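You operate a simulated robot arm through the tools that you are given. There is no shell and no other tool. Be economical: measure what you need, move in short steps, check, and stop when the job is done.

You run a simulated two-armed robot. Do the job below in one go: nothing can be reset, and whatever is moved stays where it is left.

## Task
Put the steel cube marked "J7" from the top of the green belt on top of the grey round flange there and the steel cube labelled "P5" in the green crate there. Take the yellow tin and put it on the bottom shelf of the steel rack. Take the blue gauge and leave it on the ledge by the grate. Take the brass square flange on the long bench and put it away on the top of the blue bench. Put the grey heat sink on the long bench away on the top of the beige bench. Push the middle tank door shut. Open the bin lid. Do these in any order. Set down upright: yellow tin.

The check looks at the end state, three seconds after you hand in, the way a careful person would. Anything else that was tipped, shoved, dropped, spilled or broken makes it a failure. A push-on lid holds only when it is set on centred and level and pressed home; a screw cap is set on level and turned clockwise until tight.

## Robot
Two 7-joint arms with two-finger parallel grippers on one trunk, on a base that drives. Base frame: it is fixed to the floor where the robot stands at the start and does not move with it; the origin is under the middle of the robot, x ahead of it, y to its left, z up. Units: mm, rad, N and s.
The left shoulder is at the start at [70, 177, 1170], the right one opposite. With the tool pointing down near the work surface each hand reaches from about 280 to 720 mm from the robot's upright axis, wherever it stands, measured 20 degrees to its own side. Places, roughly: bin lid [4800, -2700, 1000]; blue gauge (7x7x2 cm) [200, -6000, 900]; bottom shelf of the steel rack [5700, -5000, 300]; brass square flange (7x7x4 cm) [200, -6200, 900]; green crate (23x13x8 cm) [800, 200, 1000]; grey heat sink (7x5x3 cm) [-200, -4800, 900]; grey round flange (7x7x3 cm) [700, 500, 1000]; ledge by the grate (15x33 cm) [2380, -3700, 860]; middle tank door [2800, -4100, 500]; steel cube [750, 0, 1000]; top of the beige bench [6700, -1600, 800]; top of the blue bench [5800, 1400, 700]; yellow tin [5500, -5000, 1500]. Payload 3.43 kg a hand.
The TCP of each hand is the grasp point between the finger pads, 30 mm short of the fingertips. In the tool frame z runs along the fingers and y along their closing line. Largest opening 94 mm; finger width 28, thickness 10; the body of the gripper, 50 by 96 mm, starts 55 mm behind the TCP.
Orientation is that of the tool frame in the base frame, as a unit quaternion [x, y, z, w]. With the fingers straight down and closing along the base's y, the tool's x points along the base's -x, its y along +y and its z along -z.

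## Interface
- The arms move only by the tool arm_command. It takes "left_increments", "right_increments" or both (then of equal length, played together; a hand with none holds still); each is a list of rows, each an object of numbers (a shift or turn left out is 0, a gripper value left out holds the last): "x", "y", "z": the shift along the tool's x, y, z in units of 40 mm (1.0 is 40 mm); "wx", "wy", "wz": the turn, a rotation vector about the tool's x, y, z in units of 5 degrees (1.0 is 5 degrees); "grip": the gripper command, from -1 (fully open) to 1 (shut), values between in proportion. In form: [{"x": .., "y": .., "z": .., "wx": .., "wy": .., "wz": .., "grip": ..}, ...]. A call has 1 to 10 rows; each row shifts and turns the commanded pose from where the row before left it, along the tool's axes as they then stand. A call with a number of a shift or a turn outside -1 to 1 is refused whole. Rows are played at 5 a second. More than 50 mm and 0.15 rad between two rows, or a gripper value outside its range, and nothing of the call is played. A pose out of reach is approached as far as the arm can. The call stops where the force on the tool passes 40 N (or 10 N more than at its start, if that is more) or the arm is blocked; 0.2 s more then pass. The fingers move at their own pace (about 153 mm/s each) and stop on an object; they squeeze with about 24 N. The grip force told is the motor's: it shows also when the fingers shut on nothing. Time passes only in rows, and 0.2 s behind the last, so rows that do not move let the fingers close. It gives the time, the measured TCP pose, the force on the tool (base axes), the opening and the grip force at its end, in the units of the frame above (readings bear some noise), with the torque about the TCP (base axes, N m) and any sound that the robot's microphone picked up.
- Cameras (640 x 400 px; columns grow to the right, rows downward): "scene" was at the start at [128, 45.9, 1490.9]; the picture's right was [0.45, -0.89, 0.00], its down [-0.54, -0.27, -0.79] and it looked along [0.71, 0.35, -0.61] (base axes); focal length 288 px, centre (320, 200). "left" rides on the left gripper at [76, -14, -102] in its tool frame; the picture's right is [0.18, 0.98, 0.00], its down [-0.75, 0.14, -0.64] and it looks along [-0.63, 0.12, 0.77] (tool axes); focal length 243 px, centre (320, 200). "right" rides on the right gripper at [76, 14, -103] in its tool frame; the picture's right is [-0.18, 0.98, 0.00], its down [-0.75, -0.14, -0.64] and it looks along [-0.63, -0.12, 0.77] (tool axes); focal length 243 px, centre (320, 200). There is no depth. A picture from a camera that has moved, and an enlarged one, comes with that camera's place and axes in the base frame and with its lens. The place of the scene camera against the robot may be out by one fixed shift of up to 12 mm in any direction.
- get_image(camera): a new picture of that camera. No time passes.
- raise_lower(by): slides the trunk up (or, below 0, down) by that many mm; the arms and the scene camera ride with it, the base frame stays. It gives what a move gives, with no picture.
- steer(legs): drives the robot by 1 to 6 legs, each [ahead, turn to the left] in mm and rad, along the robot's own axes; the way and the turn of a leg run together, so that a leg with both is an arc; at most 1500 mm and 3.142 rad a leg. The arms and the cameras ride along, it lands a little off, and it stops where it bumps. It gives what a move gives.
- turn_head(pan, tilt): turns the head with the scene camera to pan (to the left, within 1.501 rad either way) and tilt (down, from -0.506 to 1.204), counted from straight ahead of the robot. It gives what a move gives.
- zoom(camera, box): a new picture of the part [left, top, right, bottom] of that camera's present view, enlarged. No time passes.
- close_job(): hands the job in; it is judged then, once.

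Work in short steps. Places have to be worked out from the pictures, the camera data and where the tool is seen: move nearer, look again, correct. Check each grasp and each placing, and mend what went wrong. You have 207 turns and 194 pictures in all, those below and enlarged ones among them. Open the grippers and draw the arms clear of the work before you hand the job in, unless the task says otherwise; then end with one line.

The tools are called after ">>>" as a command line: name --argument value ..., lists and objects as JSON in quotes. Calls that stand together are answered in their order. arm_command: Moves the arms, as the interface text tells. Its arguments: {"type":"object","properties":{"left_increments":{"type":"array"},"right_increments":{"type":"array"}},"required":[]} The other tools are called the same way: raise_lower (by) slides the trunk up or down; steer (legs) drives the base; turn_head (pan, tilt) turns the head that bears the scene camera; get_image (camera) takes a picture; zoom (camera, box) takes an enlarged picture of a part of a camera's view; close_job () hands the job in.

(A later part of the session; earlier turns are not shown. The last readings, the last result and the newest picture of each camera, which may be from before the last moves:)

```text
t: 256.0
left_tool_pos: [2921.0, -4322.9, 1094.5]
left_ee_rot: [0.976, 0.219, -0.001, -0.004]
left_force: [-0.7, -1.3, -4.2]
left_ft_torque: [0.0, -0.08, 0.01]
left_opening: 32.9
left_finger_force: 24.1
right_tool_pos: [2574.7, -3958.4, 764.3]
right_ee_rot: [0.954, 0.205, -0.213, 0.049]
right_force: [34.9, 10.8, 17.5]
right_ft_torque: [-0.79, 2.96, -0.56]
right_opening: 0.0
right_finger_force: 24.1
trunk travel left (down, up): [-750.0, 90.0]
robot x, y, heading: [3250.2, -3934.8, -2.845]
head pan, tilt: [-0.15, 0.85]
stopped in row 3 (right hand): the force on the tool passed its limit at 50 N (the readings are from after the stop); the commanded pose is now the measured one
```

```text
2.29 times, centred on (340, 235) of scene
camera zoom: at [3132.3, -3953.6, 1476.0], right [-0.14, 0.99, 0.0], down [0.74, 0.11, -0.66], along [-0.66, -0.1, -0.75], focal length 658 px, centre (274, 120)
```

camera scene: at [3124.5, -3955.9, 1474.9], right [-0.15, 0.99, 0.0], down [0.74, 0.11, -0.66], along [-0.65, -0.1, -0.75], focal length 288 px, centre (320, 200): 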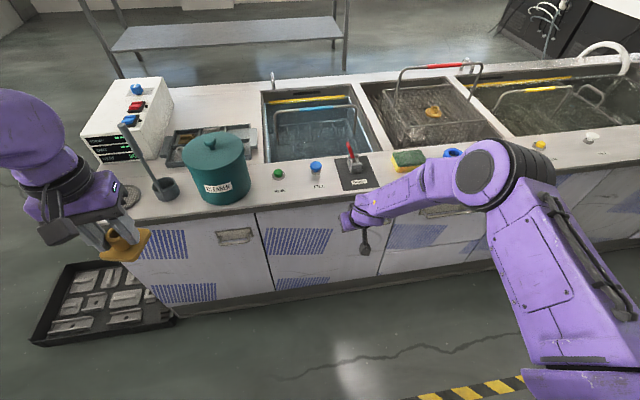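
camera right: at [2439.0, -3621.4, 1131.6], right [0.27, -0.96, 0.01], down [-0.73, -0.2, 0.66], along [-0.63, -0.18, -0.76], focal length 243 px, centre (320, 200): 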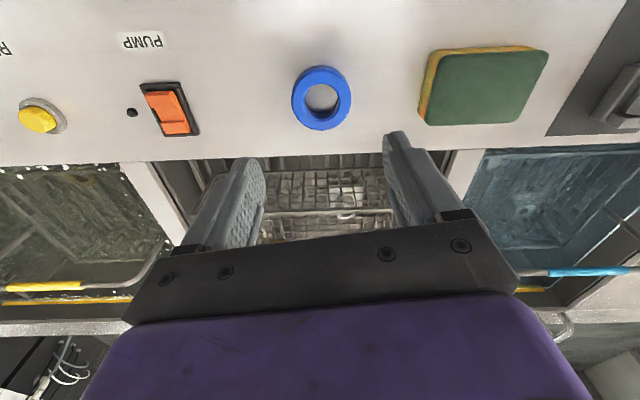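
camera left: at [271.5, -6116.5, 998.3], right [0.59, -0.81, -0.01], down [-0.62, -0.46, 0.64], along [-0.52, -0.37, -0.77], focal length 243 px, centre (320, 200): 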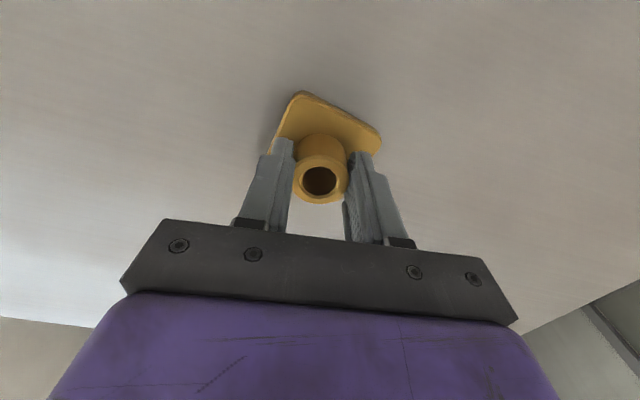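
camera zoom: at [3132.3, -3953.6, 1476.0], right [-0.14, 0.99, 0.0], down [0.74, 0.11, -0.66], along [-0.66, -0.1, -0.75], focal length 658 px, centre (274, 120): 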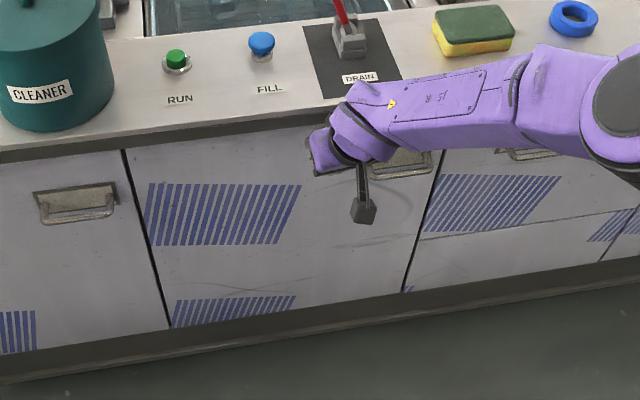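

The door appears flush, with firm resistance. I withdraw the hand straight back and up, then check that the door stays shut.

>>> arm_command --right_increments '[{"x": 0.6, "z": -0.28}, {"x": 0.8, "z": -0.37}, {"x": 0.8, "z": -0.37}, {"wy": 1}, {"wy": 1}, {"wy": 1}, {"wy": 1}, {"wy": 1}, {"z": -1}, {"z": -1}]'

>>> arm_command --right_increments '[{"z": -1}, {"z": -1}, {"z": -1}, {"z": -1}, {"z": -1, "x": 0.5}, {"grip": -1}]' --left_increments '[{"y": -0.5}, {"y": -0.5}, {"y": -0.5}, {"y": -0.5}, {}, {}]'

>>> zoom --camera "scene" --box '[200, 130, 480, 320]'

```text
t: 258.2
left_tool_pos: [2916.0, -4325.2, 1093.0]
left_ee_rot: [0.975, 0.22, 0.001, -0.004]
left_force: [0.5, 0.1, -4.7]
left_ft_torque: [0.02, -0.03, 0.02]
left_opening: 33.0
left_finger_force: 24.1
right_tool_pos: [2658.2, -3918.2, 839.7]
right_ee_rot: [0.977, 0.212, -0.001, 0.002]
right_force: [-0.4, -0.1, 0.2]
right_ft_torque: [-0.02, 0.02, -0.02]
right_opening: 0.0
right_finger_force: 24.8
trunk travel left (down, up): [-750.0, 90.0]
robot x, y, heading: [3248.5, -3940.3, -2.845]
head pan, tilt: [-0.15, 0.85]
```

```text
t: 259.6
left_tool_pos: [2879.7, -4254.1, 1092.9]
left_ee_rot: [0.976, 0.22, 0.001, -0.005]
left_force: [0.0, 0.4, -4.1]
left_ft_torque: [0.02, -0.03, 0.0]
left_opening: 32.9
left_finger_force: 24.1
right_tool_pos: [2674.1, -3911.0, 1039.0]
right_ee_rot: [0.977, 0.212, -0.001, 0.002]
right_force: [-0.9, 0.3, -0.3]
right_ft_torque: [0.0, -0.02, 0.0]
right_opening: 94.0
right_finger_force: 0.1
trunk travel left (down, up): [-750.0, 90.0]
robot x, y, heading: [3250.2, -3936.0, -2.843]
head pan, tilt: [-0.15, 0.85]
```

```text
2.11 times, centred on (340, 225) of scene
camera zoom: at [3122.5, -3956.1, 1474.6], right [-0.15, 0.99, 0.0], down [0.74, 0.11, -0.66], along [-0.65, -0.1, -0.75], focal length 606 px, centre (278, 147)
```

zoom: 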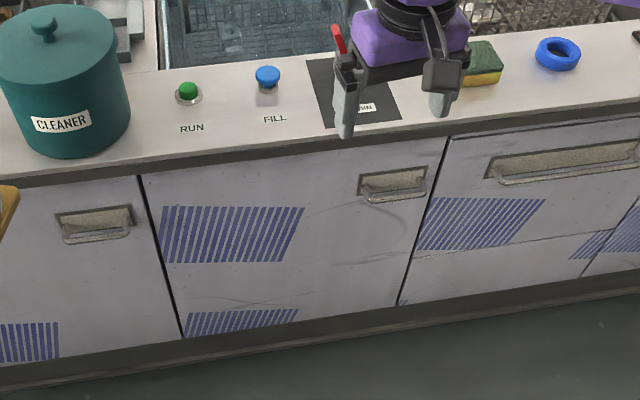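

The door is shut. Now I go for the heat sink: back around the end of the line the way I came.

>>> steer --legs '[[-150, 0], [0, 1.56], [830, 0], [830, 0], [0, -1.57], [1500, 0]]'

>>> turn_head --pan 0.0 --tilt 0.4

>>> get_image --camera "scene"

```text
t: 283.8
left_tool_pos: [2044.5, -6227.3, 1093.5]
left_ee_rot: [0.977, 0.212, 0.001, -0.004]
left_force: [-0.3, 0.0, -4.8]
left_ft_torque: [0.03, -0.04, 0.03]
left_opening: 33.1
left_finger_force: 24.4
right_tool_pos: [1844.1, -5880.7, 1039.8]
right_ee_rot: [0.979, 0.204, 0.0, 0.003]
right_force: [0.3, 0.0, -0.2]
right_ft_torque: [-0.03, 0.01, -0.01]
right_opening: 93.8
right_finger_force: 0.1
trunk travel left (down, up): [-750.0, 90.0]
robot x, y, heading: [2416.6, -5917.9, -2.86]
head pan, tilt: [-0.15, 0.85]
```

```text
t: 284.7
left_tool_pos: [2045.0, -6227.7, 1092.6]
left_ee_rot: [0.977, 0.212, 0.001, -0.004]
left_force: [-0.2, -0.1, -3.9]
left_ft_torque: [0.0, -0.04, 0.01]
left_opening: 33.4
left_finger_force: 24.2
right_tool_pos: [1844.1, -5881.3, 1039.3]
right_ee_rot: [0.979, 0.206, 0.0, 0.002]
right_force: [-0.8, 0.0, 0.2]
right_ft_torque: [0.0, -0.05, -0.01]
right_opening: 94.1
right_finger_force: 0.0
trunk travel left (down, up): [-750.0, 90.0]
robot x, y, heading: [2419.5, -5914.2, -2.858]
head pan, tilt: [0.0, 0.4]
```

```text
107 pictures are left
camera scene: at [2280.7, -5949.1, 1513.8], right [-0.28, 0.96, 0.0], down [0.38, 0.11, -0.92], along [-0.88, -0.26, -0.39], focal length 288 px, centre (320, 200)
```

scene: 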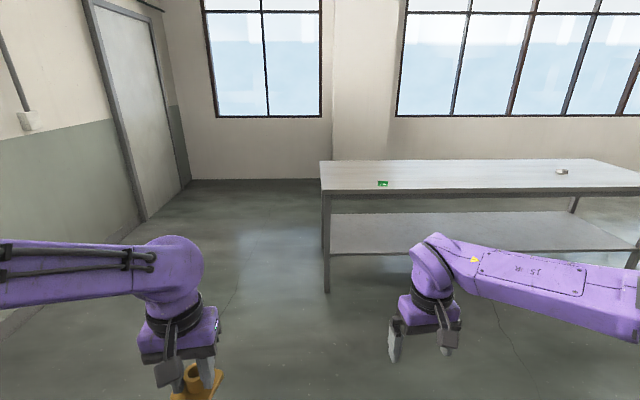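

The heat sink is at about (-229,-4784). I drive diagonally to stand before it at the bench.

>>> steer --legs '[[0, -0.872], [1100, 0], [1050, 0], [0, 0.88]]'

>>> turn_head --pan -0.1 --tilt 0.75

>>> get_image --camera "scene"

```text
t: 299.9
left_tool_pos: [241.1, -5046.1, 1093.4]
left_ee_rot: [0.975, 0.223, 0.001, -0.005]
left_force: [-0.5, 0.0, -4.4]
left_ft_torque: [-0.01, -0.04, -0.03]
left_opening: 33.0
left_finger_force: 23.6
right_tool_pos: [31.3, -4704.7, 1039.4]
right_ee_rot: [0.977, 0.215, 0.0, 0.002]
right_force: [0.9, 0.4, -0.4]
right_ft_torque: [-0.02, -0.01, 0.04]
right_opening: 94.0
right_finger_force: 0.0
trunk travel left (down, up): [-750.0, 90.0]
robot x, y, heading: [608.4, -4727.6, -2.839]
head pan, tilt: [0.0, 0.4]
```

```text
t: 300.7
left_tool_pos: [240.2, -5046.2, 1093.6]
left_ee_rot: [0.974, 0.225, 0.001, -0.005]
left_force: [0.1, 0.2, -4.7]
left_ft_torque: [0.05, -0.03, 0.01]
left_opening: 32.8
left_finger_force: 24.1
right_tool_pos: [32.1, -4704.8, 1039.5]
right_ee_rot: [0.977, 0.215, 0.0, 0.002]
right_force: [0.1, 1.0, 0.2]
right_ft_torque: [0.03, 0.0, -0.03]
right_opening: 94.0
right_finger_force: 0.0
trunk travel left (down, up): [-750.0, 90.0]
robot x, y, heading: [604.6, -4729.1, -2.838]
head pan, tilt: [-0.099, 0.75]
```

```text
106 pictures are left
camera scene: at [477.4, -4752.3, 1482.8], right [-0.2, 0.98, 0.0], down [0.67, 0.14, -0.73], along [-0.72, -0.15, -0.68], focal length 288 px, centre (320, 200)
```

scene: 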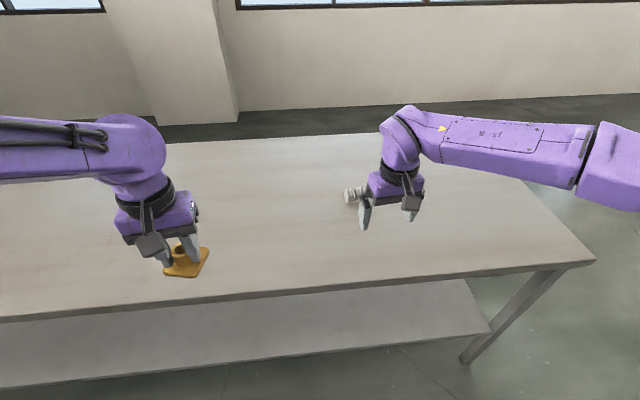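

The bench edge is 510 mm ahead. I advance 210 mm and look with the right hand.

>>> steer --legs '[[210, 0]]'

>>> get_image --camera "right"

```text
t: 302.4
left_tool_pos: [39.1, -5109.5, 1093.8]
left_ee_rot: [0.975, 0.224, 0.001, -0.004]
left_force: [0.1, 0.3, -4.6]
left_ft_torque: [0.02, -0.04, -0.02]
left_opening: 33.1
left_finger_force: 23.5
right_tool_pos: [-169.8, -4770.4, 1040.2]
right_ee_rot: [0.976, 0.216, -0.002, 0.003]
right_force: [0.7, -0.3, -0.6]
right_ft_torque: [0.02, -0.03, 0.01]
right_opening: 94.1
right_finger_force: 0.1
trunk travel left (down, up): [-750.0, 90.0]
robot x, y, heading: [403.8, -4791.1, -2.838]
head pan, tilt: [-0.099, 0.75]
```

```text
105 pictures are left
camera right: at [-92.9, -4750.1, 1142.1], right [0.25, -0.97, 0.0], down [-0.74, -0.19, 0.64], along [-0.62, -0.16, -0.77], focal length 243 px, centre (320, 200)
```

right: 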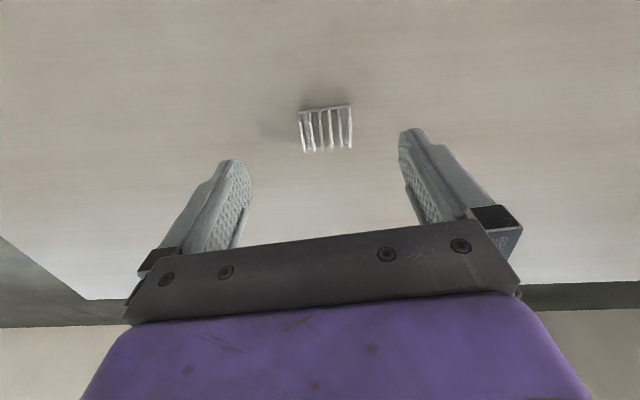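

The heat sink is just ahead of the hand; I zoom for its orientation.

>>> zoom --camera "right" --box '[280, 90, 370, 165]'

```text
5.33 times, centred on (325, 128) of right
camera zoom: at [-92.9, -4750.1, 1142.1], right [0.25, -0.97, 0.0], down [-0.74, -0.19, 0.64], along [-0.62, -0.16, -0.77], focal length 1294 px, centre (293, 587)
```

zoom: 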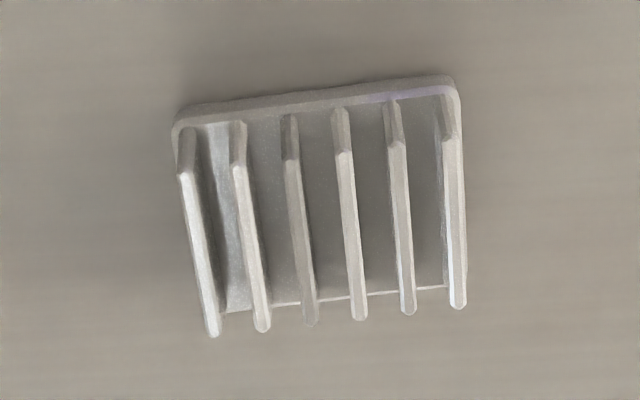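

The long side lies across the fingers, nearly aligned, with its centre at about (-208,-4787). I align, descend, and grip across the 7 cm side near the base.

>>> arm_command --right_increments '[{"x": -1, "wz": 0.5}, {"z": 1}, {"z": 1}, {"z": 1}, {"z": 0.85}]'

>>> get_image --camera "right"

```text
t: 303.6
left_tool_pos: [37.9, -5110.9, 1093.2]
left_ee_rot: [0.975, 0.224, 0.002, -0.005]
left_force: [-0.2, -0.4, -4.0]
left_ft_torque: [0.04, -0.06, 0.03]
left_opening: 32.9
left_finger_force: 24.1
right_tool_pos: [-178.5, -4776.6, 885.2]
right_ee_rot: [0.981, 0.195, 0.0, 0.003]
right_force: [0.3, 0.3, 0.6]
right_ft_torque: [-0.01, -0.02, -0.01]
right_opening: 93.9
right_finger_force: 0.0
right hand out of reach, approached as far as the arm can: row 1
trunk travel left (down, up): [-750.0, 90.0]
robot x, y, heading: [408.3, -4789.7, -2.839]
head pan, tilt: [-0.099, 0.75]
```

```text
103 pictures are left
camera right: at [-101.3, -4761.1, 987.2], right [0.21, -0.98, 0.01], down [-0.75, -0.15, 0.64], along [-0.63, -0.14, -0.77], focal length 243 px, centre (320, 200)
```

right: 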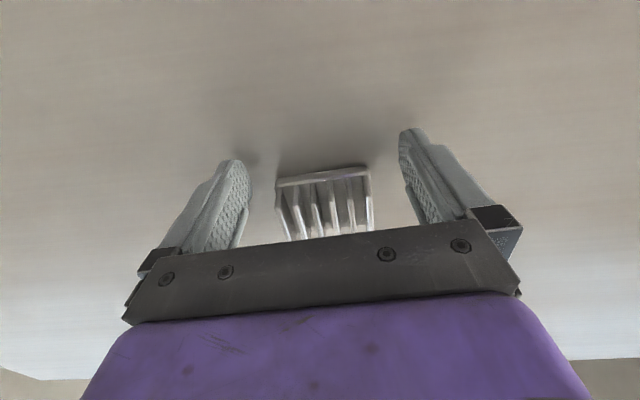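

It stopped 31 mm short because of the reach at that height. Now lower, I move forward straddling the sink and close.

>>> arm_command --right_increments '[{"x": -0.4, "y": -0.03}, {"x": -0.38, "z": 0.06}, {"grip": -0.3}, {"grip": 1}, {"grip": 1}, {"grip": 1}]'

>>> get_image --camera "right"

```text
t: 305.0
left_tool_pos: [37.5, -5110.3, 1093.4]
left_ee_rot: [0.975, 0.224, 0.001, -0.005]
left_force: [0.1, 0.1, -4.7]
left_ft_torque: [0.03, -0.03, 0.02]
left_opening: 33.2
left_finger_force: 23.7
right_tool_pos: [-207.4, -4787.1, 883.1]
right_ee_rot: [0.981, 0.195, -0.001, 0.002]
right_force: [-0.2, 0.6, -0.5]
right_ft_torque: [0.0, 0.04, -0.01]
right_opening: 63.5
right_finger_force: 24.0
trunk travel left (down, up): [-750.0, 90.0]
robot x, y, heading: [403.8, -4788.3, -2.837]
head pan, tilt: [-0.099, 0.75]
```

```text
102 pictures are left
camera right: at [-129.9, -4771.7, 985.5], right [0.21, -0.98, 0.0], down [-0.75, -0.16, 0.64], along [-0.63, -0.14, -0.77], focal length 243 px, centre (320, 200)
```

right: 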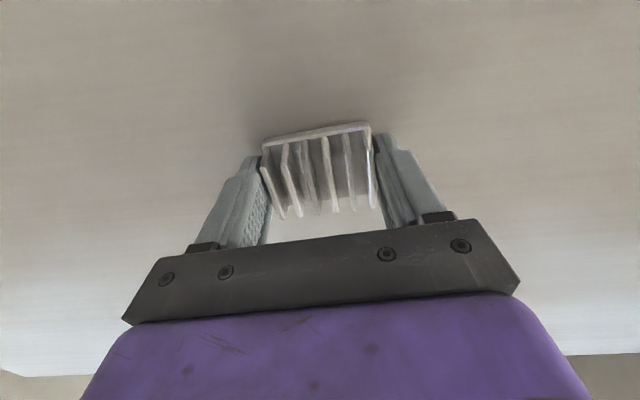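

It is gripped at 63.5 mm. I lift and check the hold.

>>> arm_command --right_increments '[{"z": -0.4}, {"z": -0.8}, {"z": -1, "x": 0.3}, {"z": -1, "x": 0.6}, {"x": 1}, {"x": 1}, {"x": 1}]'

>>> get_image --camera "right"

```text
t: 306.6
left_tool_pos: [40.4, -5108.4, 1094.1]
left_ee_rot: [0.974, 0.224, 0.0, -0.004]
left_force: [-0.7, 0.1, -3.1]
left_ft_torque: [-0.01, 0.01, 0.0]
left_opening: 33.1
left_finger_force: 24.3
right_tool_pos: [-63.4, -4724.4, 1009.9]
right_ee_rot: [0.981, 0.195, 0.0, 0.003]
right_force: [0.9, 0.4, -1.8]
right_ft_torque: [0.02, 0.01, 0.02]
right_opening: 63.3
right_finger_force: 23.9
trunk travel left (down, up): [-750.0, 90.0]
robot x, y, heading: [399.9, -4790.9, -2.835]
head pan, tilt: [-0.099, 0.75]
```

```text
101 pictures are left
camera right: at [14.7, -4709.1, 1112.0], right [0.21, -0.98, 0.01], down [-0.75, -0.15, 0.64], along [-0.63, -0.14, -0.77], focal length 243 px, centre (320, 200)
```

right: 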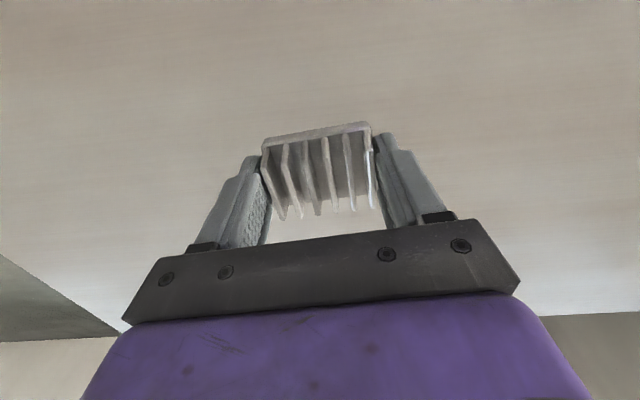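

Both items are held. I back off and return round the end of the line towards the other side of the hall.

>>> steer --legs '[[-300, 0], [0, 2.22], [1060, 0], [1050, 0], [0, 0.9], [1500, 0]]'

>>> turn_head --pan 0.2 --tilt 0.35

>>> get_image --camera "scene"

```text
t: 333.2
left_tool_pos: [4204.4, -5103.9, 1092.8]
left_ee_rot: [-0.23, 0.973, -0.005, 0.0]
left_force: [0.3, -0.1, -4.1]
left_ft_torque: [0.01, 0.04, 0.01]
left_opening: 33.2
left_finger_force: 24.2
right_tool_pos: [4310.7, -5485.4, 1009.6]
right_ee_rot: [-0.202, 0.979, 0.003, 0.001]
right_force: [-1.1, 0.0, -0.3]
right_ft_torque: [-0.02, 0.04, 0.02]
right_opening: 63.6
right_finger_force: 23.8
trunk travel left (down, up): [-750.0, 90.0]
robot x, y, heading: [3840.8, -5426.5, 0.318]
head pan, tilt: [-0.099, 0.75]
```

```text
t: 334.1
left_tool_pos: [4203.5, -5101.9, 1093.2]
left_ee_rot: [-0.231, 0.973, -0.005, -0.001]
left_force: [-0.5, 0.2, -3.3]
left_ft_torque: [-0.01, 0.01, 0.02]
left_opening: 33.0
left_finger_force: 23.9
right_tool_pos: [4310.2, -5484.8, 1008.7]
right_ee_rot: [-0.202, 0.979, 0.003, 0.0]
right_force: [-0.9, 0.6, -0.8]
right_ft_torque: [-0.02, 0.0, 0.02]
right_opening: 63.4
right_finger_force: 24.1
trunk travel left (down, up): [-750.0, 90.0]
robot x, y, heading: [3840.2, -5426.8, 0.318]
head pan, tilt: [0.201, 0.351]
```

```text
100 pictures are left
camera scene: at [3970.8, -5358.2, 1518.3], right [0.5, -0.87, 0.0], down [-0.3, -0.17, -0.94], along [0.82, 0.47, -0.34], focal length 288 px, centre (320, 200)
```

scene: 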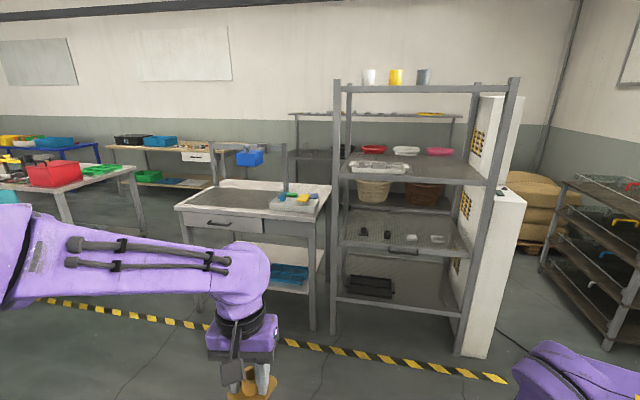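

The tin is on the rack's top shelf, the red bin is on the tray table, and the beige bench is behind it. There is a gap of about 0.9 m between the tray table and the workbench; I drive to face that gap.

>>> steer --legs '[[0, 1.119], [1060, 0], [1060, 0], [0, -1.147]]'

>>> turn_head --pan 0.0 --tilt 0.4

>>> get_image --camera "scene"

```text
t: 350.4
left_tool_pos: [4577.6, -3023.8, 1093.8]
left_ee_rot: [-0.189, 0.982, -0.005, -0.001]
left_force: [-0.3, -0.4, -3.5]
left_ft_torque: [-0.01, 0.06, 0.01]
left_opening: 33.2
left_finger_force: 23.9
right_tool_pos: [4651.2, -3414.4, 1008.7]
right_ee_rot: [-0.159, 0.987, 0.002, 0.0]
right_force: [-0.6, -0.1, -0.6]
right_ft_torque: [-0.02, 0.02, 0.0]
right_opening: 63.1
right_finger_force: 23.5
trunk travel left (down, up): [-750.0, 90.0]
robot x, y, heading: [4192.2, -3316.2, 0.235]
head pan, tilt: [0.201, 0.351]
```

```text
t: 351.1
left_tool_pos: [4578.1, -3025.5, 1093.5]
left_ee_rot: [-0.189, 0.982, -0.004, -0.001]
left_force: [0.1, -0.2, -5.0]
left_ft_torque: [-0.04, 0.04, 0.0]
left_opening: 33.3
left_finger_force: 23.8
right_tool_pos: [4653.4, -3415.5, 1009.1]
right_ee_rot: [-0.16, 0.987, 0.003, 0.001]
right_force: [0.1, -0.2, -1.4]
right_ft_torque: [-0.01, 0.0, -0.01]
right_opening: 63.5
right_finger_force: 24.0
trunk travel left (down, up): [-750.0, 90.0]
robot x, y, heading: [4186.7, -3320.2, 0.231]
head pan, tilt: [0.0, 0.4]
```

```text
99 pictures are left
camera scene: at [4329.9, -3276.8, 1513.8], right [0.23, -0.97, 0.0], down [-0.38, -0.09, -0.92], along [0.9, 0.21, -0.39], focal length 288 px, centre (320, 200)
```

scene: 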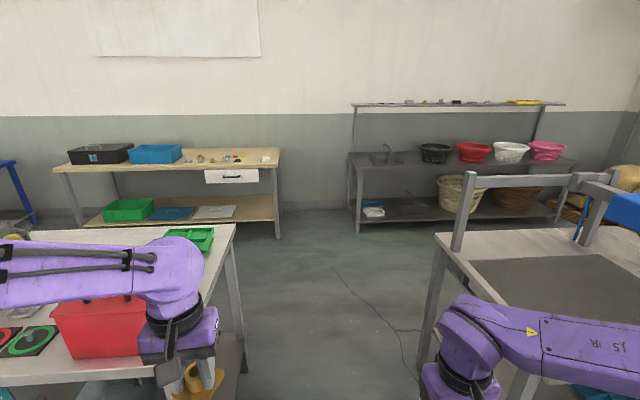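

The gap's centre line is at t≈4480 and I'm at 4377. I raise the trunk for clearance, sidestep right, then drive through.

>>> raise_lower --by 85

>>> steer --legs '[[0, -0.194], [430, 0], [0, 0.253]]'

>>> turn_head --pan 0.0 --tilt 0.6

>>> get_image --camera "scene"

```text
t: 352.3
left_tool_pos: [4577.9, -3024.5, 1178.6]
left_ee_rot: [-0.189, 0.982, -0.005, -0.002]
left_force: [-0.2, -0.6, -4.1]
left_ft_torque: [-0.03, 0.01, 0.02]
left_opening: 33.2
left_finger_force: 24.0
right_tool_pos: [4652.9, -3414.9, 1094.4]
right_ee_rot: [-0.16, 0.987, 0.003, 0.0]
right_force: [0.3, -0.6, -1.3]
right_ft_torque: [0.04, 0.02, -0.04]
right_opening: 63.1
right_finger_force: 23.6
trunk travel left (down, up): [-835.0, 5.0]
robot x, y, heading: [4191.8, -3319.3, 0.233]
head pan, tilt: [0.0, 0.4]
```

```text
t: 356.5
left_tool_pos: [4990.3, -2987.8, 1178.6]
left_ee_rot: [-0.217, 0.976, -0.004, -0.002]
left_force: [0.0, -0.3, -4.7]
left_ft_torque: [-0.08, 0.07, 0.04]
left_opening: 33.1
left_finger_force: 23.7
right_tool_pos: [5086.8, -3373.0, 1094.1]
right_ee_rot: [-0.188, 0.982, 0.003, 0.0]
right_force: [-0.2, 0.5, -1.6]
right_ft_torque: [-0.01, 0.0, 0.01]
right_opening: 63.4
right_finger_force: 23.9
trunk travel left (down, up): [-835.0, 5.0]
robot x, y, heading: [4621.3, -3302.7, 0.294]
head pan, tilt: [0.0, 0.4]
```

```text
t: 357.3
left_tool_pos: [4989.3, -2985.7, 1178.1]
left_ee_rot: [-0.217, 0.976, -0.005, -0.002]
left_force: [-0.3, 0.1, -5.3]
left_ft_torque: [-0.01, 0.06, 0.02]
left_opening: 33.2
left_finger_force: 24.2
right_tool_pos: [5086.7, -3371.4, 1094.9]
right_ee_rot: [-0.188, 0.982, 0.002, 0.0]
right_force: [0.4, 0.6, -1.4]
right_ft_torque: [-0.01, 0.01, 0.01]
right_opening: 63.2
right_finger_force: 23.9
trunk travel left (down, up): [-835.0, 5.0]
robot x, y, heading: [4618.3, -3301.7, 0.291]
head pan, tilt: [0.0, 0.6]
```

```text
98 pictures are left
camera scene: at [4752.1, -3253.1, 1580.7], right [0.29, -0.96, 0.0], down [-0.54, -0.16, -0.83], along [0.79, 0.24, -0.56], focal length 288 px, centre (320, 200)
```

scene: 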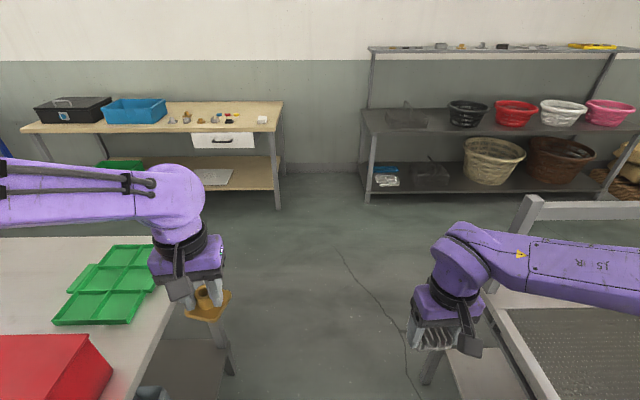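

There is about 460 mm on either side. I drive straight through the gap.

>>> steer --legs '[[800, 0], [750, 0]]'

>>> turn_head --pan 0.9 --tilt 0.5

>>> get_image --camera "scene"

```text
t: 365.2
left_tool_pos: [6473.8, -2537.3, 1178.0]
left_ee_rot: [-0.22, 0.976, -0.004, -0.001]
left_force: [-0.6, 0.0, -4.0]
left_ft_torque: [-0.02, 0.04, -0.03]
left_opening: 33.1
left_finger_force: 24.0
right_tool_pos: [6572.5, -2922.7, 1095.1]
right_ee_rot: [-0.192, 0.981, 0.003, 0.0]
right_force: [0.2, -0.7, -0.9]
right_ft_torque: [0.0, 0.01, -0.01]
right_opening: 63.5
right_finger_force: 23.8
trunk travel left (down, up): [-835.0, 5.0]
robot x, y, heading: [6103.0, -2857.2, 0.296]
head pan, tilt: [0.0, 0.6]
```

```text
t: 366.4
left_tool_pos: [6475.1, -2537.1, 1178.0]
left_ee_rot: [-0.219, 0.976, -0.005, -0.002]
left_force: [0.0, 0.6, -4.2]
left_ft_torque: [-0.01, 0.02, -0.01]
left_opening: 33.1
left_finger_force: 24.1
right_tool_pos: [6574.7, -2922.7, 1094.3]
right_ee_rot: [-0.192, 0.981, 0.002, 0.001]
right_force: [0.3, 0.1, -1.2]
right_ft_torque: [-0.01, 0.02, -0.04]
right_opening: 63.2
right_finger_force: 24.0
trunk travel left (down, up): [-835.0, 5.0]
robot x, y, heading: [6107.2, -2854.9, 0.292]
head pan, tilt: [0.901, 0.499]
```

```text
97 pictures are left
camera scene: at [6188.0, -2747.8, 1589.7], right [0.93, -0.36, 0.0], down [-0.18, -0.45, -0.88], along [0.32, 0.82, -0.48], focal length 288 px, centre (320, 200)
```

scene: 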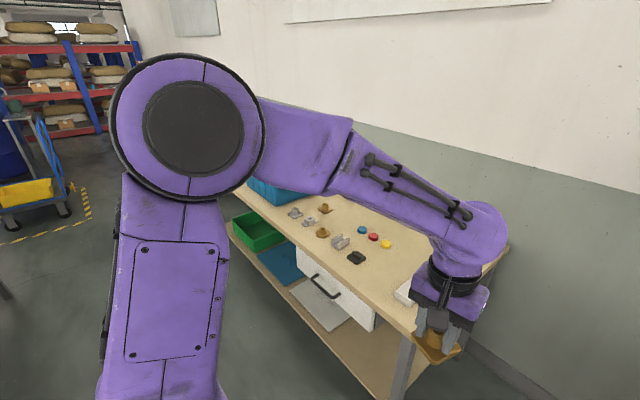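

The beige bench spans n≈5726–6435 with small parts on it, and there is a clear patch near its right end. I drive in front of it and face it.

>>> steer --legs '[[0, 1.568], [770, 0], [0, -1.57], [300, 0]]'

>>> turn_head --pan 0.0 --tilt 0.85

>>> get_image --camera "scene"

>>> get_image --camera "right"

```text
t: 379.9
left_tool_pos: [6561.8, -1716.1, 1179.6]
left_ee_rot: [-0.205, 0.979, -0.005, -0.001]
left_force: [-0.8, -1.0, -3.8]
left_ft_torque: [-0.01, 0.01, -0.01]
left_opening: 33.1
left_finger_force: 23.7
right_tool_pos: [6650.3, -2105.6, 1094.9]
right_ee_rot: [-0.176, 0.984, 0.002, 0.002]
right_force: [0.0, -0.3, -1.5]
right_ft_torque: [0.01, -0.01, 0.0]
right_opening: 63.9
right_finger_force: 24.3
trunk travel left (down, up): [-835.0, 5.0]
robot x, y, heading: [6184.2, -2019.4, 0.266]
head pan, tilt: [0.901, 0.499]
```

```text
t: 381.1
left_tool_pos: [6563.9, -1717.4, 1178.4]
left_ee_rot: [-0.205, 0.979, -0.005, -0.001]
left_force: [0.2, -0.7, -4.8]
left_ft_torque: [-0.07, 0.03, -0.03]
left_opening: 33.2
left_finger_force: 23.8
right_tool_pos: [6651.9, -2104.7, 1093.8]
right_ee_rot: [-0.176, 0.984, 0.003, 0.0]
right_force: [0.0, 0.3, -2.1]
right_ft_torque: [0.0, 0.0, 0.0]
right_opening: 63.3
right_finger_force: 24.0
trunk travel left (down, up): [-835.0, 5.0]
robot x, y, heading: [6184.8, -2018.6, 0.266]
head pan, tilt: [0.0, 0.85]
```

```text
96 pictures are left
camera scene: at [6309.9, -1980.4, 1559.8], right [0.26, -0.96, 0.0], down [-0.72, -0.2, -0.66], along [0.64, 0.17, -0.75], focal length 288 px, centre (320, 200)
```

scene: 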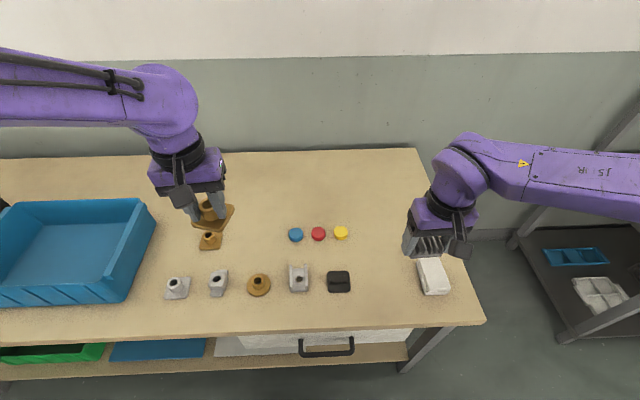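

```text
95 pictures are left
camera right: at [6575.9, -2118.9, 1196.6], right [-0.17, 0.99, 0.0], down [0.76, 0.13, 0.64], along [0.63, 0.11, -0.77], focal length 243 px, centre (320, 200)
```

right: 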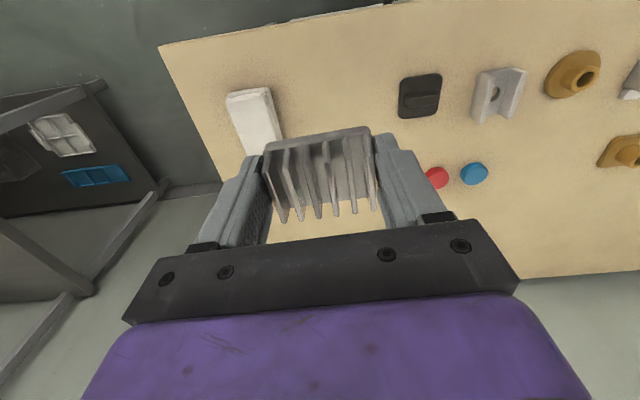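

There is a clear patch around (6815,-2030), between the yellow cap and the white box. I move the heat sink above it.

>>> arm_command --right_increments '[{"z": 0.8}, {"x": -0.9, "y": 0.07}, {"x": -0.9, "y": 0.07}, {"x": -0.9, "y": 0.07}, {"x": -0.9, "y": 0.07}, {"x": -0.9, "y": 0.07}, {"z": 1}, {"z": 1}]'

>>> get_image --camera "right"

>>> get_image --camera "scene"

```text
t: 382.9
left_tool_pos: [6564.9, -1716.7, 1177.4]
left_ee_rot: [-0.205, 0.979, -0.004, -0.002]
left_force: [0.0, -1.2, -4.4]
left_ft_torque: [0.02, 0.09, 0.03]
left_opening: 33.0
left_finger_force: 24.1
right_tool_pos: [6807.7, -2033.2, 981.8]
right_ee_rot: [-0.176, 0.984, 0.002, 0.0]
right_force: [0.3, -0.3, -1.1]
right_ft_torque: [-0.01, 0.06, 0.02]
right_opening: 63.3
right_finger_force: 23.9
right hand out of reach, approached as far as the arm can: row 6
trunk travel left (down, up): [-835.0, 5.0]
robot x, y, heading: [6185.2, -2022.9, 0.264]
head pan, tilt: [0.0, 0.85]
```

```text
94 pictures are left
camera right: at [6732.3, -2047.4, 1084.8], right [-0.17, 0.99, 0.01], down [0.76, 0.13, 0.64], along [0.63, 0.11, -0.77], focal length 243 px, centre (320, 200)
```

right: 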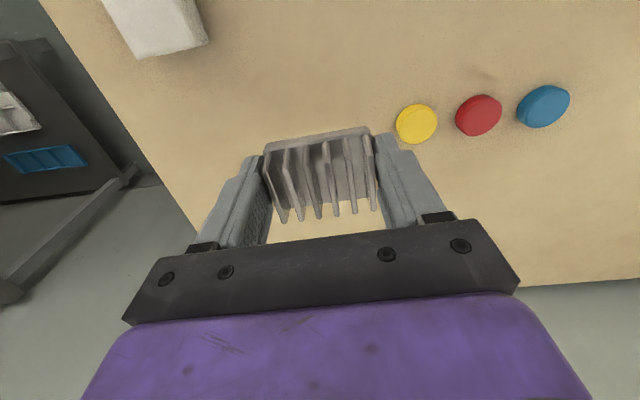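

```text
93 pictures are left
camera scene: at [6312.2, -1980.2, 1559.6], right [0.26, -0.96, 0.0], down [-0.73, -0.2, -0.66], along [0.64, 0.17, -0.75], focal length 288 px, centre (320, 200)
```

scene: 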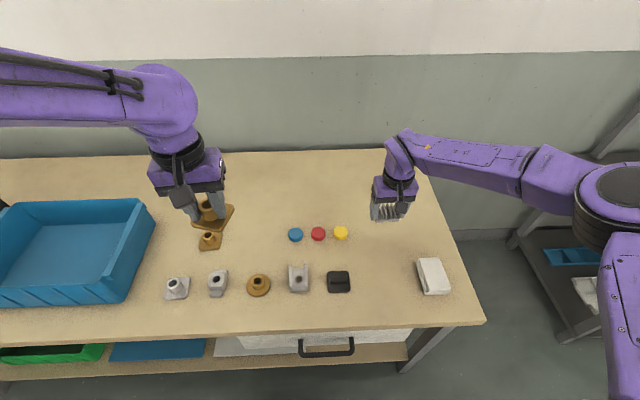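

The spot is free (the nearest cap is about 118 mm away). I descend towards the bench in guarded steps.

>>> arm_command --right_increments '[{"z": 1}, {"z": 1}, {"z": 0.8}, {"z": 0.15}, {"z": 0.15}, {"z": 0.15}, {"z": 0.15}]'

```text
t: 384.5
left_tool_pos: [6562.7, -1716.4, 1178.3]
left_ee_rot: [-0.204, 0.979, -0.005, -0.001]
left_force: [-0.3, 0.1, -3.9]
left_ft_torque: [-0.04, 0.05, 0.01]
left_opening: 32.9
left_finger_force: 23.9
right_tool_pos: [6804.5, -2033.9, 845.9]
right_ee_rot: [-0.177, 0.984, 0.002, 0.001]
right_force: [-0.4, 0.1, -2.0]
right_ft_torque: [0.01, -0.01, -0.01]
right_opening: 63.6
right_finger_force: 24.6
trunk travel left (down, up): [-835.0, 5.0]
robot x, y, heading: [6185.9, -2020.8, 0.265]
head pan, tilt: [0.0, 0.85]
```

>>> arm_command --right_increments '[{"z": 0.12}, {"z": 0.12}, {"z": 0.12}, {"z": 0.12}, {"z": 0.12}]'

```text
t: 385.7
left_tool_pos: [6560.4, -1716.2, 1179.5]
left_ee_rot: [-0.204, 0.979, -0.005, 0.0]
left_force: [0.7, 0.2, -4.1]
left_ft_torque: [-0.01, 0.05, 0.03]
left_opening: 33.1
left_finger_force: 24.3
right_tool_pos: [6807.8, -2031.6, 830.4]
right_ee_rot: [-0.175, 0.985, 0.005, 0.006]
right_force: [-9.0, -3.5, 26.0]
right_ft_torque: [-0.25, 0.34, -0.04]
right_opening: 63.6
right_finger_force: 24.3
trunk travel left (down, up): [-835.0, 5.0]
robot x, y, heading: [6184.4, -2021.0, 0.269]
head pan, tilt: [0.0, 0.85]
stopped in row 5 (right hand): the force on the tool passed its limit at 43 N (the readings are from after the stop); the commanded pose is now the measured one
```

There is contact at TCP z≈830, so the bench is at ≈798 and the sink is down. I ease off, open and rise.

>>> arm_command --right_increments '[{"z": -0.04}, {"grip": -0.1}, {"grip": -0.6}, {"grip": -0.6}, {"z": -0.6}, {"z": -1}, {"z": -1}, {"z": -1}]'

>>> get_image --camera "right"

```text
t: 387.5
left_tool_pos: [6564.2, -1717.2, 1177.2]
left_ee_rot: [-0.204, 0.979, -0.005, -0.001]
left_force: [-0.9, -0.3, -4.2]
left_ft_torque: [-0.01, 0.02, -0.01]
left_opening: 33.1
left_finger_force: 24.2
right_tool_pos: [6808.5, -2034.2, 973.4]
right_ee_rot: [-0.174, 0.985, 0.004, 0.005]
right_force: [-0.3, 0.5, 0.1]
right_ft_torque: [0.03, 0.03, 0.02]
right_opening: 74.9
right_finger_force: 0.0
trunk travel left (down, up): [-835.0, 5.0]
robot x, y, heading: [6186.7, -2021.7, 0.267]
head pan, tilt: [0.0, 0.85]
```

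```text
92 pictures are left
camera right: at [6732.3, -2048.3, 1074.0], right [-0.17, 0.99, 0.01], down [0.75, 0.12, 0.65], along [0.64, 0.11, -0.76], focal length 243 px, centre (320, 200)
```

right: 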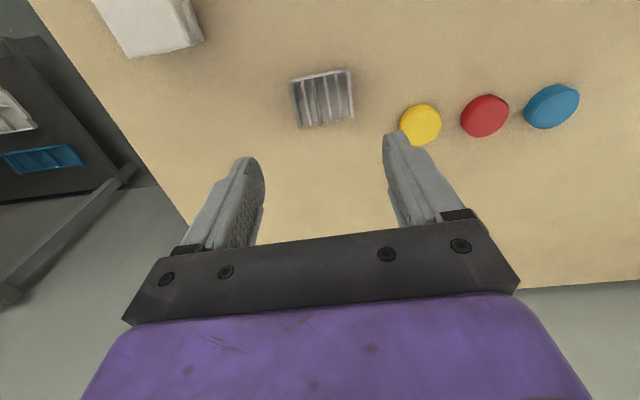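

The heat sink stands on the bench. Next is the blue bench with the flange: I retract, back off and turn to look along that way.

>>> arm_command --right_increments '[{"x": 1, "z": -0.5}, {"x": 1, "z": -0.5}, {"x": 1, "z": -0.5}, {"x": 1, "z": -0.5}, {"x": 0.8}]'

>>> steer --legs '[[-300, 0], [0, 1.58]]'

>>> turn_head --pan 0.0 --tilt 0.35

>>> get_image --camera "scene"

```text
t: 388.7
left_tool_pos: [6562.8, -1717.9, 1178.5]
left_ee_rot: [-0.205, 0.979, -0.004, -0.001]
left_force: [0.0, 0.4, -4.1]
left_ft_torque: [-0.01, 0.04, -0.01]
left_opening: 32.9
left_finger_force: 24.3
right_tool_pos: [6626.6, -2100.3, 1050.3]
right_ee_rot: [-0.175, 0.985, 0.005, 0.006]
right_force: [0.2, 0.5, -0.3]
right_ft_torque: [0.01, -0.01, -0.03]
right_opening: 75.1
right_finger_force: 0.0
trunk travel left (down, up): [-835.0, 5.0]
robot x, y, heading: [6184.2, -2019.8, 0.263]
head pan, tilt: [0.0, 0.85]
```

```text
t: 394.6
left_tool_pos: [5584.7, -1728.6, 1178.7]
left_ee_rot: [0.844, -0.537, 0.004, -0.001]
left_force: [1.9, -0.4, -4.6]
left_ft_torque: [-0.05, -0.01, 0.02]
left_opening: 33.3
left_finger_force: 24.1
right_tool_pos: [5964.7, -1655.0, 1049.5]
right_ee_rot: [0.827, -0.562, -0.006, 0.0]
right_force: [0.3, 0.0, 0.2]
right_ft_torque: [0.02, 0.02, 0.01]
right_opening: 75.0
right_finger_force: 0.0
trunk travel left (down, up): [-835.0, 5.0]
robot x, y, heading: [5900.9, -2100.9, 1.86]
head pan, tilt: [0.0, 0.85]
```

```text
t: 395.6
left_tool_pos: [5586.1, -1729.3, 1178.2]
left_ee_rot: [0.844, -0.536, 0.005, -0.003]
left_force: [0.0, -0.5, -4.8]
left_ft_torque: [-0.07, 0.01, 0.03]
left_opening: 33.2
left_finger_force: 23.9
right_tool_pos: [5965.2, -1655.1, 1050.5]
right_ee_rot: [0.827, -0.562, -0.006, 0.0]
right_force: [0.1, 0.5, -0.2]
right_ft_torque: [-0.05, -0.01, 0.04]
right_opening: 75.2
right_finger_force: 0.1
trunk travel left (down, up): [-835.0, 5.0]
robot x, y, heading: [5898.1, -2095.8, 1.866]
head pan, tilt: [0.0, 0.351]
```

```text
91 pictures are left
camera scene: at [5858.7, -1954.1, 1603.3], right [0.96, 0.29, 0.0], down [0.1, -0.33, -0.94], along [-0.27, 0.9, -0.34], focal length 288 px, centre (320, 200)
```

scene: 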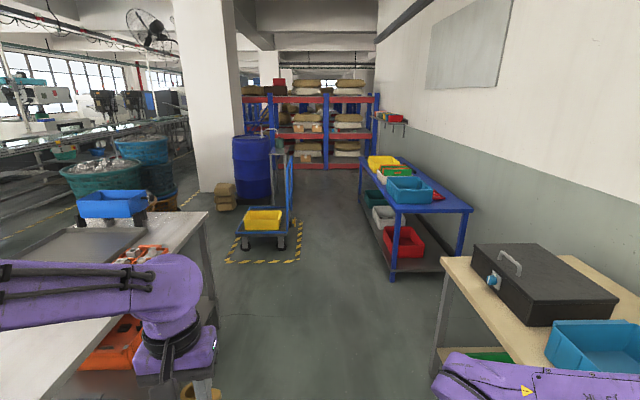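

The blue bench is ahead on the right, about 2.4 m away. I drive up to its near end and face it.

>>> steer --legs '[[0, -0.05], [1200, 0], [1230, 0], [0, -1.526]]'

>>> turn_head --pan 0.1 --tilt 0.75

>>> get_image --camera "scene"

```text
t: 411.4
left_tool_pos: [5713.5, 523.7, 1177.6]
left_ee_rot: [-0.204, 0.979, -0.005, -0.002]
left_force: [0.0, -1.2, -3.1]
left_ft_torque: [0.01, 0.01, 0.01]
left_opening: 33.1
left_finger_force: 24.4
right_tool_pos: [5775.1, 141.1, 1048.6]
right_ee_rot: [-0.174, 0.985, 0.004, 0.005]
right_force: [0.7, 0.7, -0.5]
right_ft_torque: [-0.02, 0.03, -0.01]
right_opening: 75.2
right_finger_force: 0.1
trunk travel left (down, up): [-835.0, 5.0]
robot x, y, heading: [5334.6, 216.3, 0.26]
head pan, tilt: [0.0, 0.351]
```

```text
t: 412.3
left_tool_pos: [5710.8, 523.5, 1178.5]
left_ee_rot: [-0.204, 0.979, -0.005, -0.002]
left_force: [0.2, 0.7, -4.1]
left_ft_torque: [0.01, 0.05, -0.04]
left_opening: 33.1
left_finger_force: 23.8
right_tool_pos: [5775.2, 141.9, 1050.9]
right_ee_rot: [-0.173, 0.985, 0.004, 0.005]
right_force: [-0.2, -0.2, 0.0]
right_ft_torque: [0.02, 0.02, 0.0]
right_opening: 75.4
right_finger_force: 0.1
trunk travel left (down, up): [-835.0, 5.0]
robot x, y, heading: [5334.3, 218.2, 0.262]
head pan, tilt: [0.099, 0.75]
```

```text
90 pictures are left
camera scene: at [5460.5, 268.9, 1567.8], right [0.35, -0.93, 0.0], down [-0.64, -0.24, -0.73], along [0.68, 0.26, -0.68], focal length 288 px, centre (320, 200)
```

scene: 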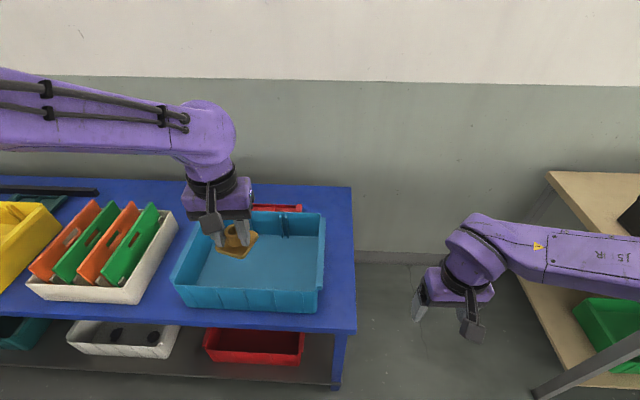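

Most of this end is occupied, with only a strip of about 100 mm right of the teal box. I look further left along the bench.

>>> turn_head --pan 0.75 --tilt 0.55

>>> get_image --camera "scene"

>>> get_image --camera "left"

```text
t: 413.4
left_tool_pos: [5713.2, 522.7, 1177.9]
left_ee_rot: [-0.204, 0.979, -0.004, -0.001]
left_force: [0.0, 0.0, -4.4]
left_ft_torque: [-0.02, 0.05, -0.01]
left_opening: 33.0
left_finger_force: 24.0
right_tool_pos: [5774.9, 141.6, 1049.6]
right_ee_rot: [-0.175, 0.985, 0.003, 0.004]
right_force: [0.6, 0.0, -0.7]
right_ft_torque: [0.0, 0.01, 0.03]
right_opening: 75.3
right_finger_force: 0.0
trunk travel left (down, up): [-835.0, 5.0]
robot x, y, heading: [5334.6, 219.6, 0.264]
head pan, tilt: [0.75, 0.55]
```

```text
89 pictures are left
camera scene: at [5430.5, 315.7, 1585.1], right [0.85, -0.53, 0.0], down [-0.28, -0.44, -0.85], along [0.45, 0.72, -0.52], focal length 288 px, centre (320, 200)
```

scene: 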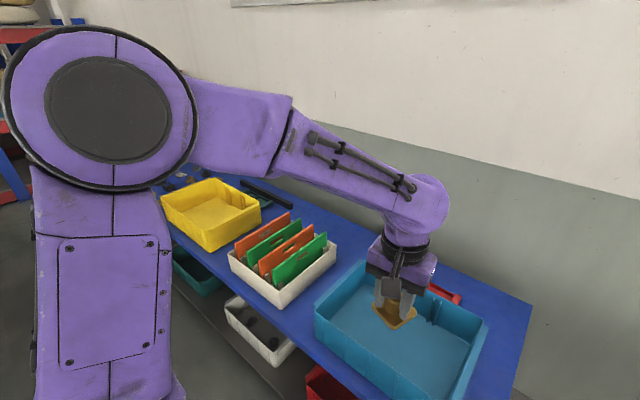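

```text
88 pictures are left
camera left: at [5648.2, 481.8, 1280.9], right [-0.56, 0.83, -0.01], down [0.64, 0.44, 0.64], along [0.53, 0.35, -0.77], focal length 243 px, centre (320, 200)
```

left: 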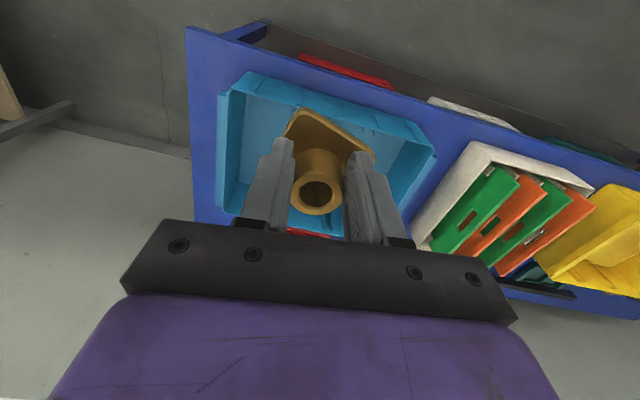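

There is a strip about 110 mm wide at the right end of the bench. I drive 190 mm forward, move the right hand aside, turn the flange square to the bench and bring it over the strip at about (5965,396).

>>> steer --legs '[[190, 0.02]]'

>>> arm_command --right_increments '[{"y": -1}, {"y": -1}, {"y": -1}, {}]' --left_increments '[{"wz": -0.6}, {"wz": -0.6}, {"wz": -0.63}, {}]'

>>> turn_head --pan 0.0 --tilt 0.95

>>> get_image --camera "scene"

```text
t: 414.9
left_tool_pos: [5887.0, 583.5, 1180.2]
left_ee_rot: [-0.215, 0.977, -0.004, 0.0]
left_force: [-0.8, -0.4, -4.0]
left_ft_torque: [-0.03, 0.05, -0.03]
left_opening: 32.9
left_finger_force: 23.8
right_tool_pos: [5959.2, 203.2, 1051.3]
right_ee_rot: [-0.186, 0.982, 0.004, 0.006]
right_force: [-0.3, -0.2, 0.3]
right_ft_torque: [-0.01, -0.01, -0.03]
right_opening: 75.3
right_finger_force: 0.1
trunk travel left (down, up): [-835.0, 5.0]
robot x, y, heading: [5516.1, 268.4, 0.288]
head pan, tilt: [0.75, 0.55]
```

```text
t: 415.9
left_tool_pos: [5889.1, 584.9, 1178.1]
left_ee_rot: [-0.293, 0.956, -0.004, -0.002]
left_force: [-1.0, -0.3, -4.0]
left_ft_torque: [-0.02, 0.03, 0.01]
left_opening: 33.2
left_finger_force: 23.7
right_tool_pos: [6003.6, 93.8, 1049.6]
right_ee_rot: [-0.186, 0.983, 0.003, 0.005]
right_force: [-0.1, 0.2, 0.8]
right_ft_torque: [-0.02, 0.0, 0.01]
right_opening: 75.5
right_finger_force: 0.0
trunk travel left (down, up): [-835.0, 5.0]
robot x, y, heading: [5520.4, 272.6, 0.282]
head pan, tilt: [0.75, 0.55]
```

```text
t: 417.0
left_tool_pos: [5890.0, 583.7, 1179.0]
left_ee_rot: [-0.292, 0.956, -0.005, -0.003]
left_force: [0.0, -1.2, -3.0]
left_ft_torque: [-0.04, 0.05, 0.01]
left_opening: 32.9
left_finger_force: 24.4
right_tool_pos: [6004.6, 93.1, 1049.3]
right_ee_rot: [-0.186, 0.983, 0.003, 0.005]
right_force: [0.4, 0.4, -0.1]
right_ft_torque: [0.02, -0.01, 0.0]
right_opening: 75.1
right_finger_force: 0.1
trunk travel left (down, up): [-835.0, 5.0]
robot x, y, heading: [5519.1, 272.4, 0.291]
head pan, tilt: [0.0, 0.949]
```

```text
87 pictures are left
camera scene: at [5637.6, 313.6, 1552.3], right [0.28, -0.96, 0.0], down [-0.78, -0.23, -0.58], along [0.56, 0.17, -0.81], focal length 288 px, centre (320, 200)
```

scene: 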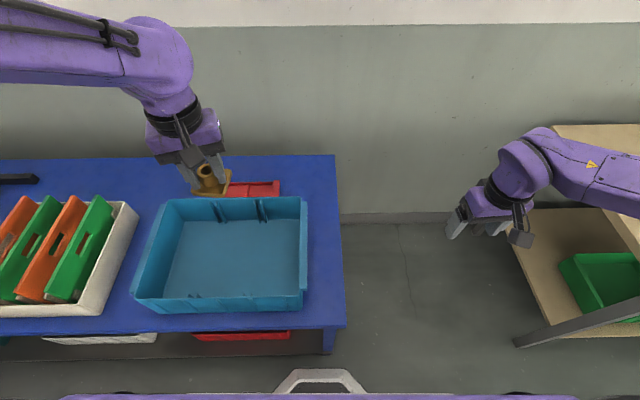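

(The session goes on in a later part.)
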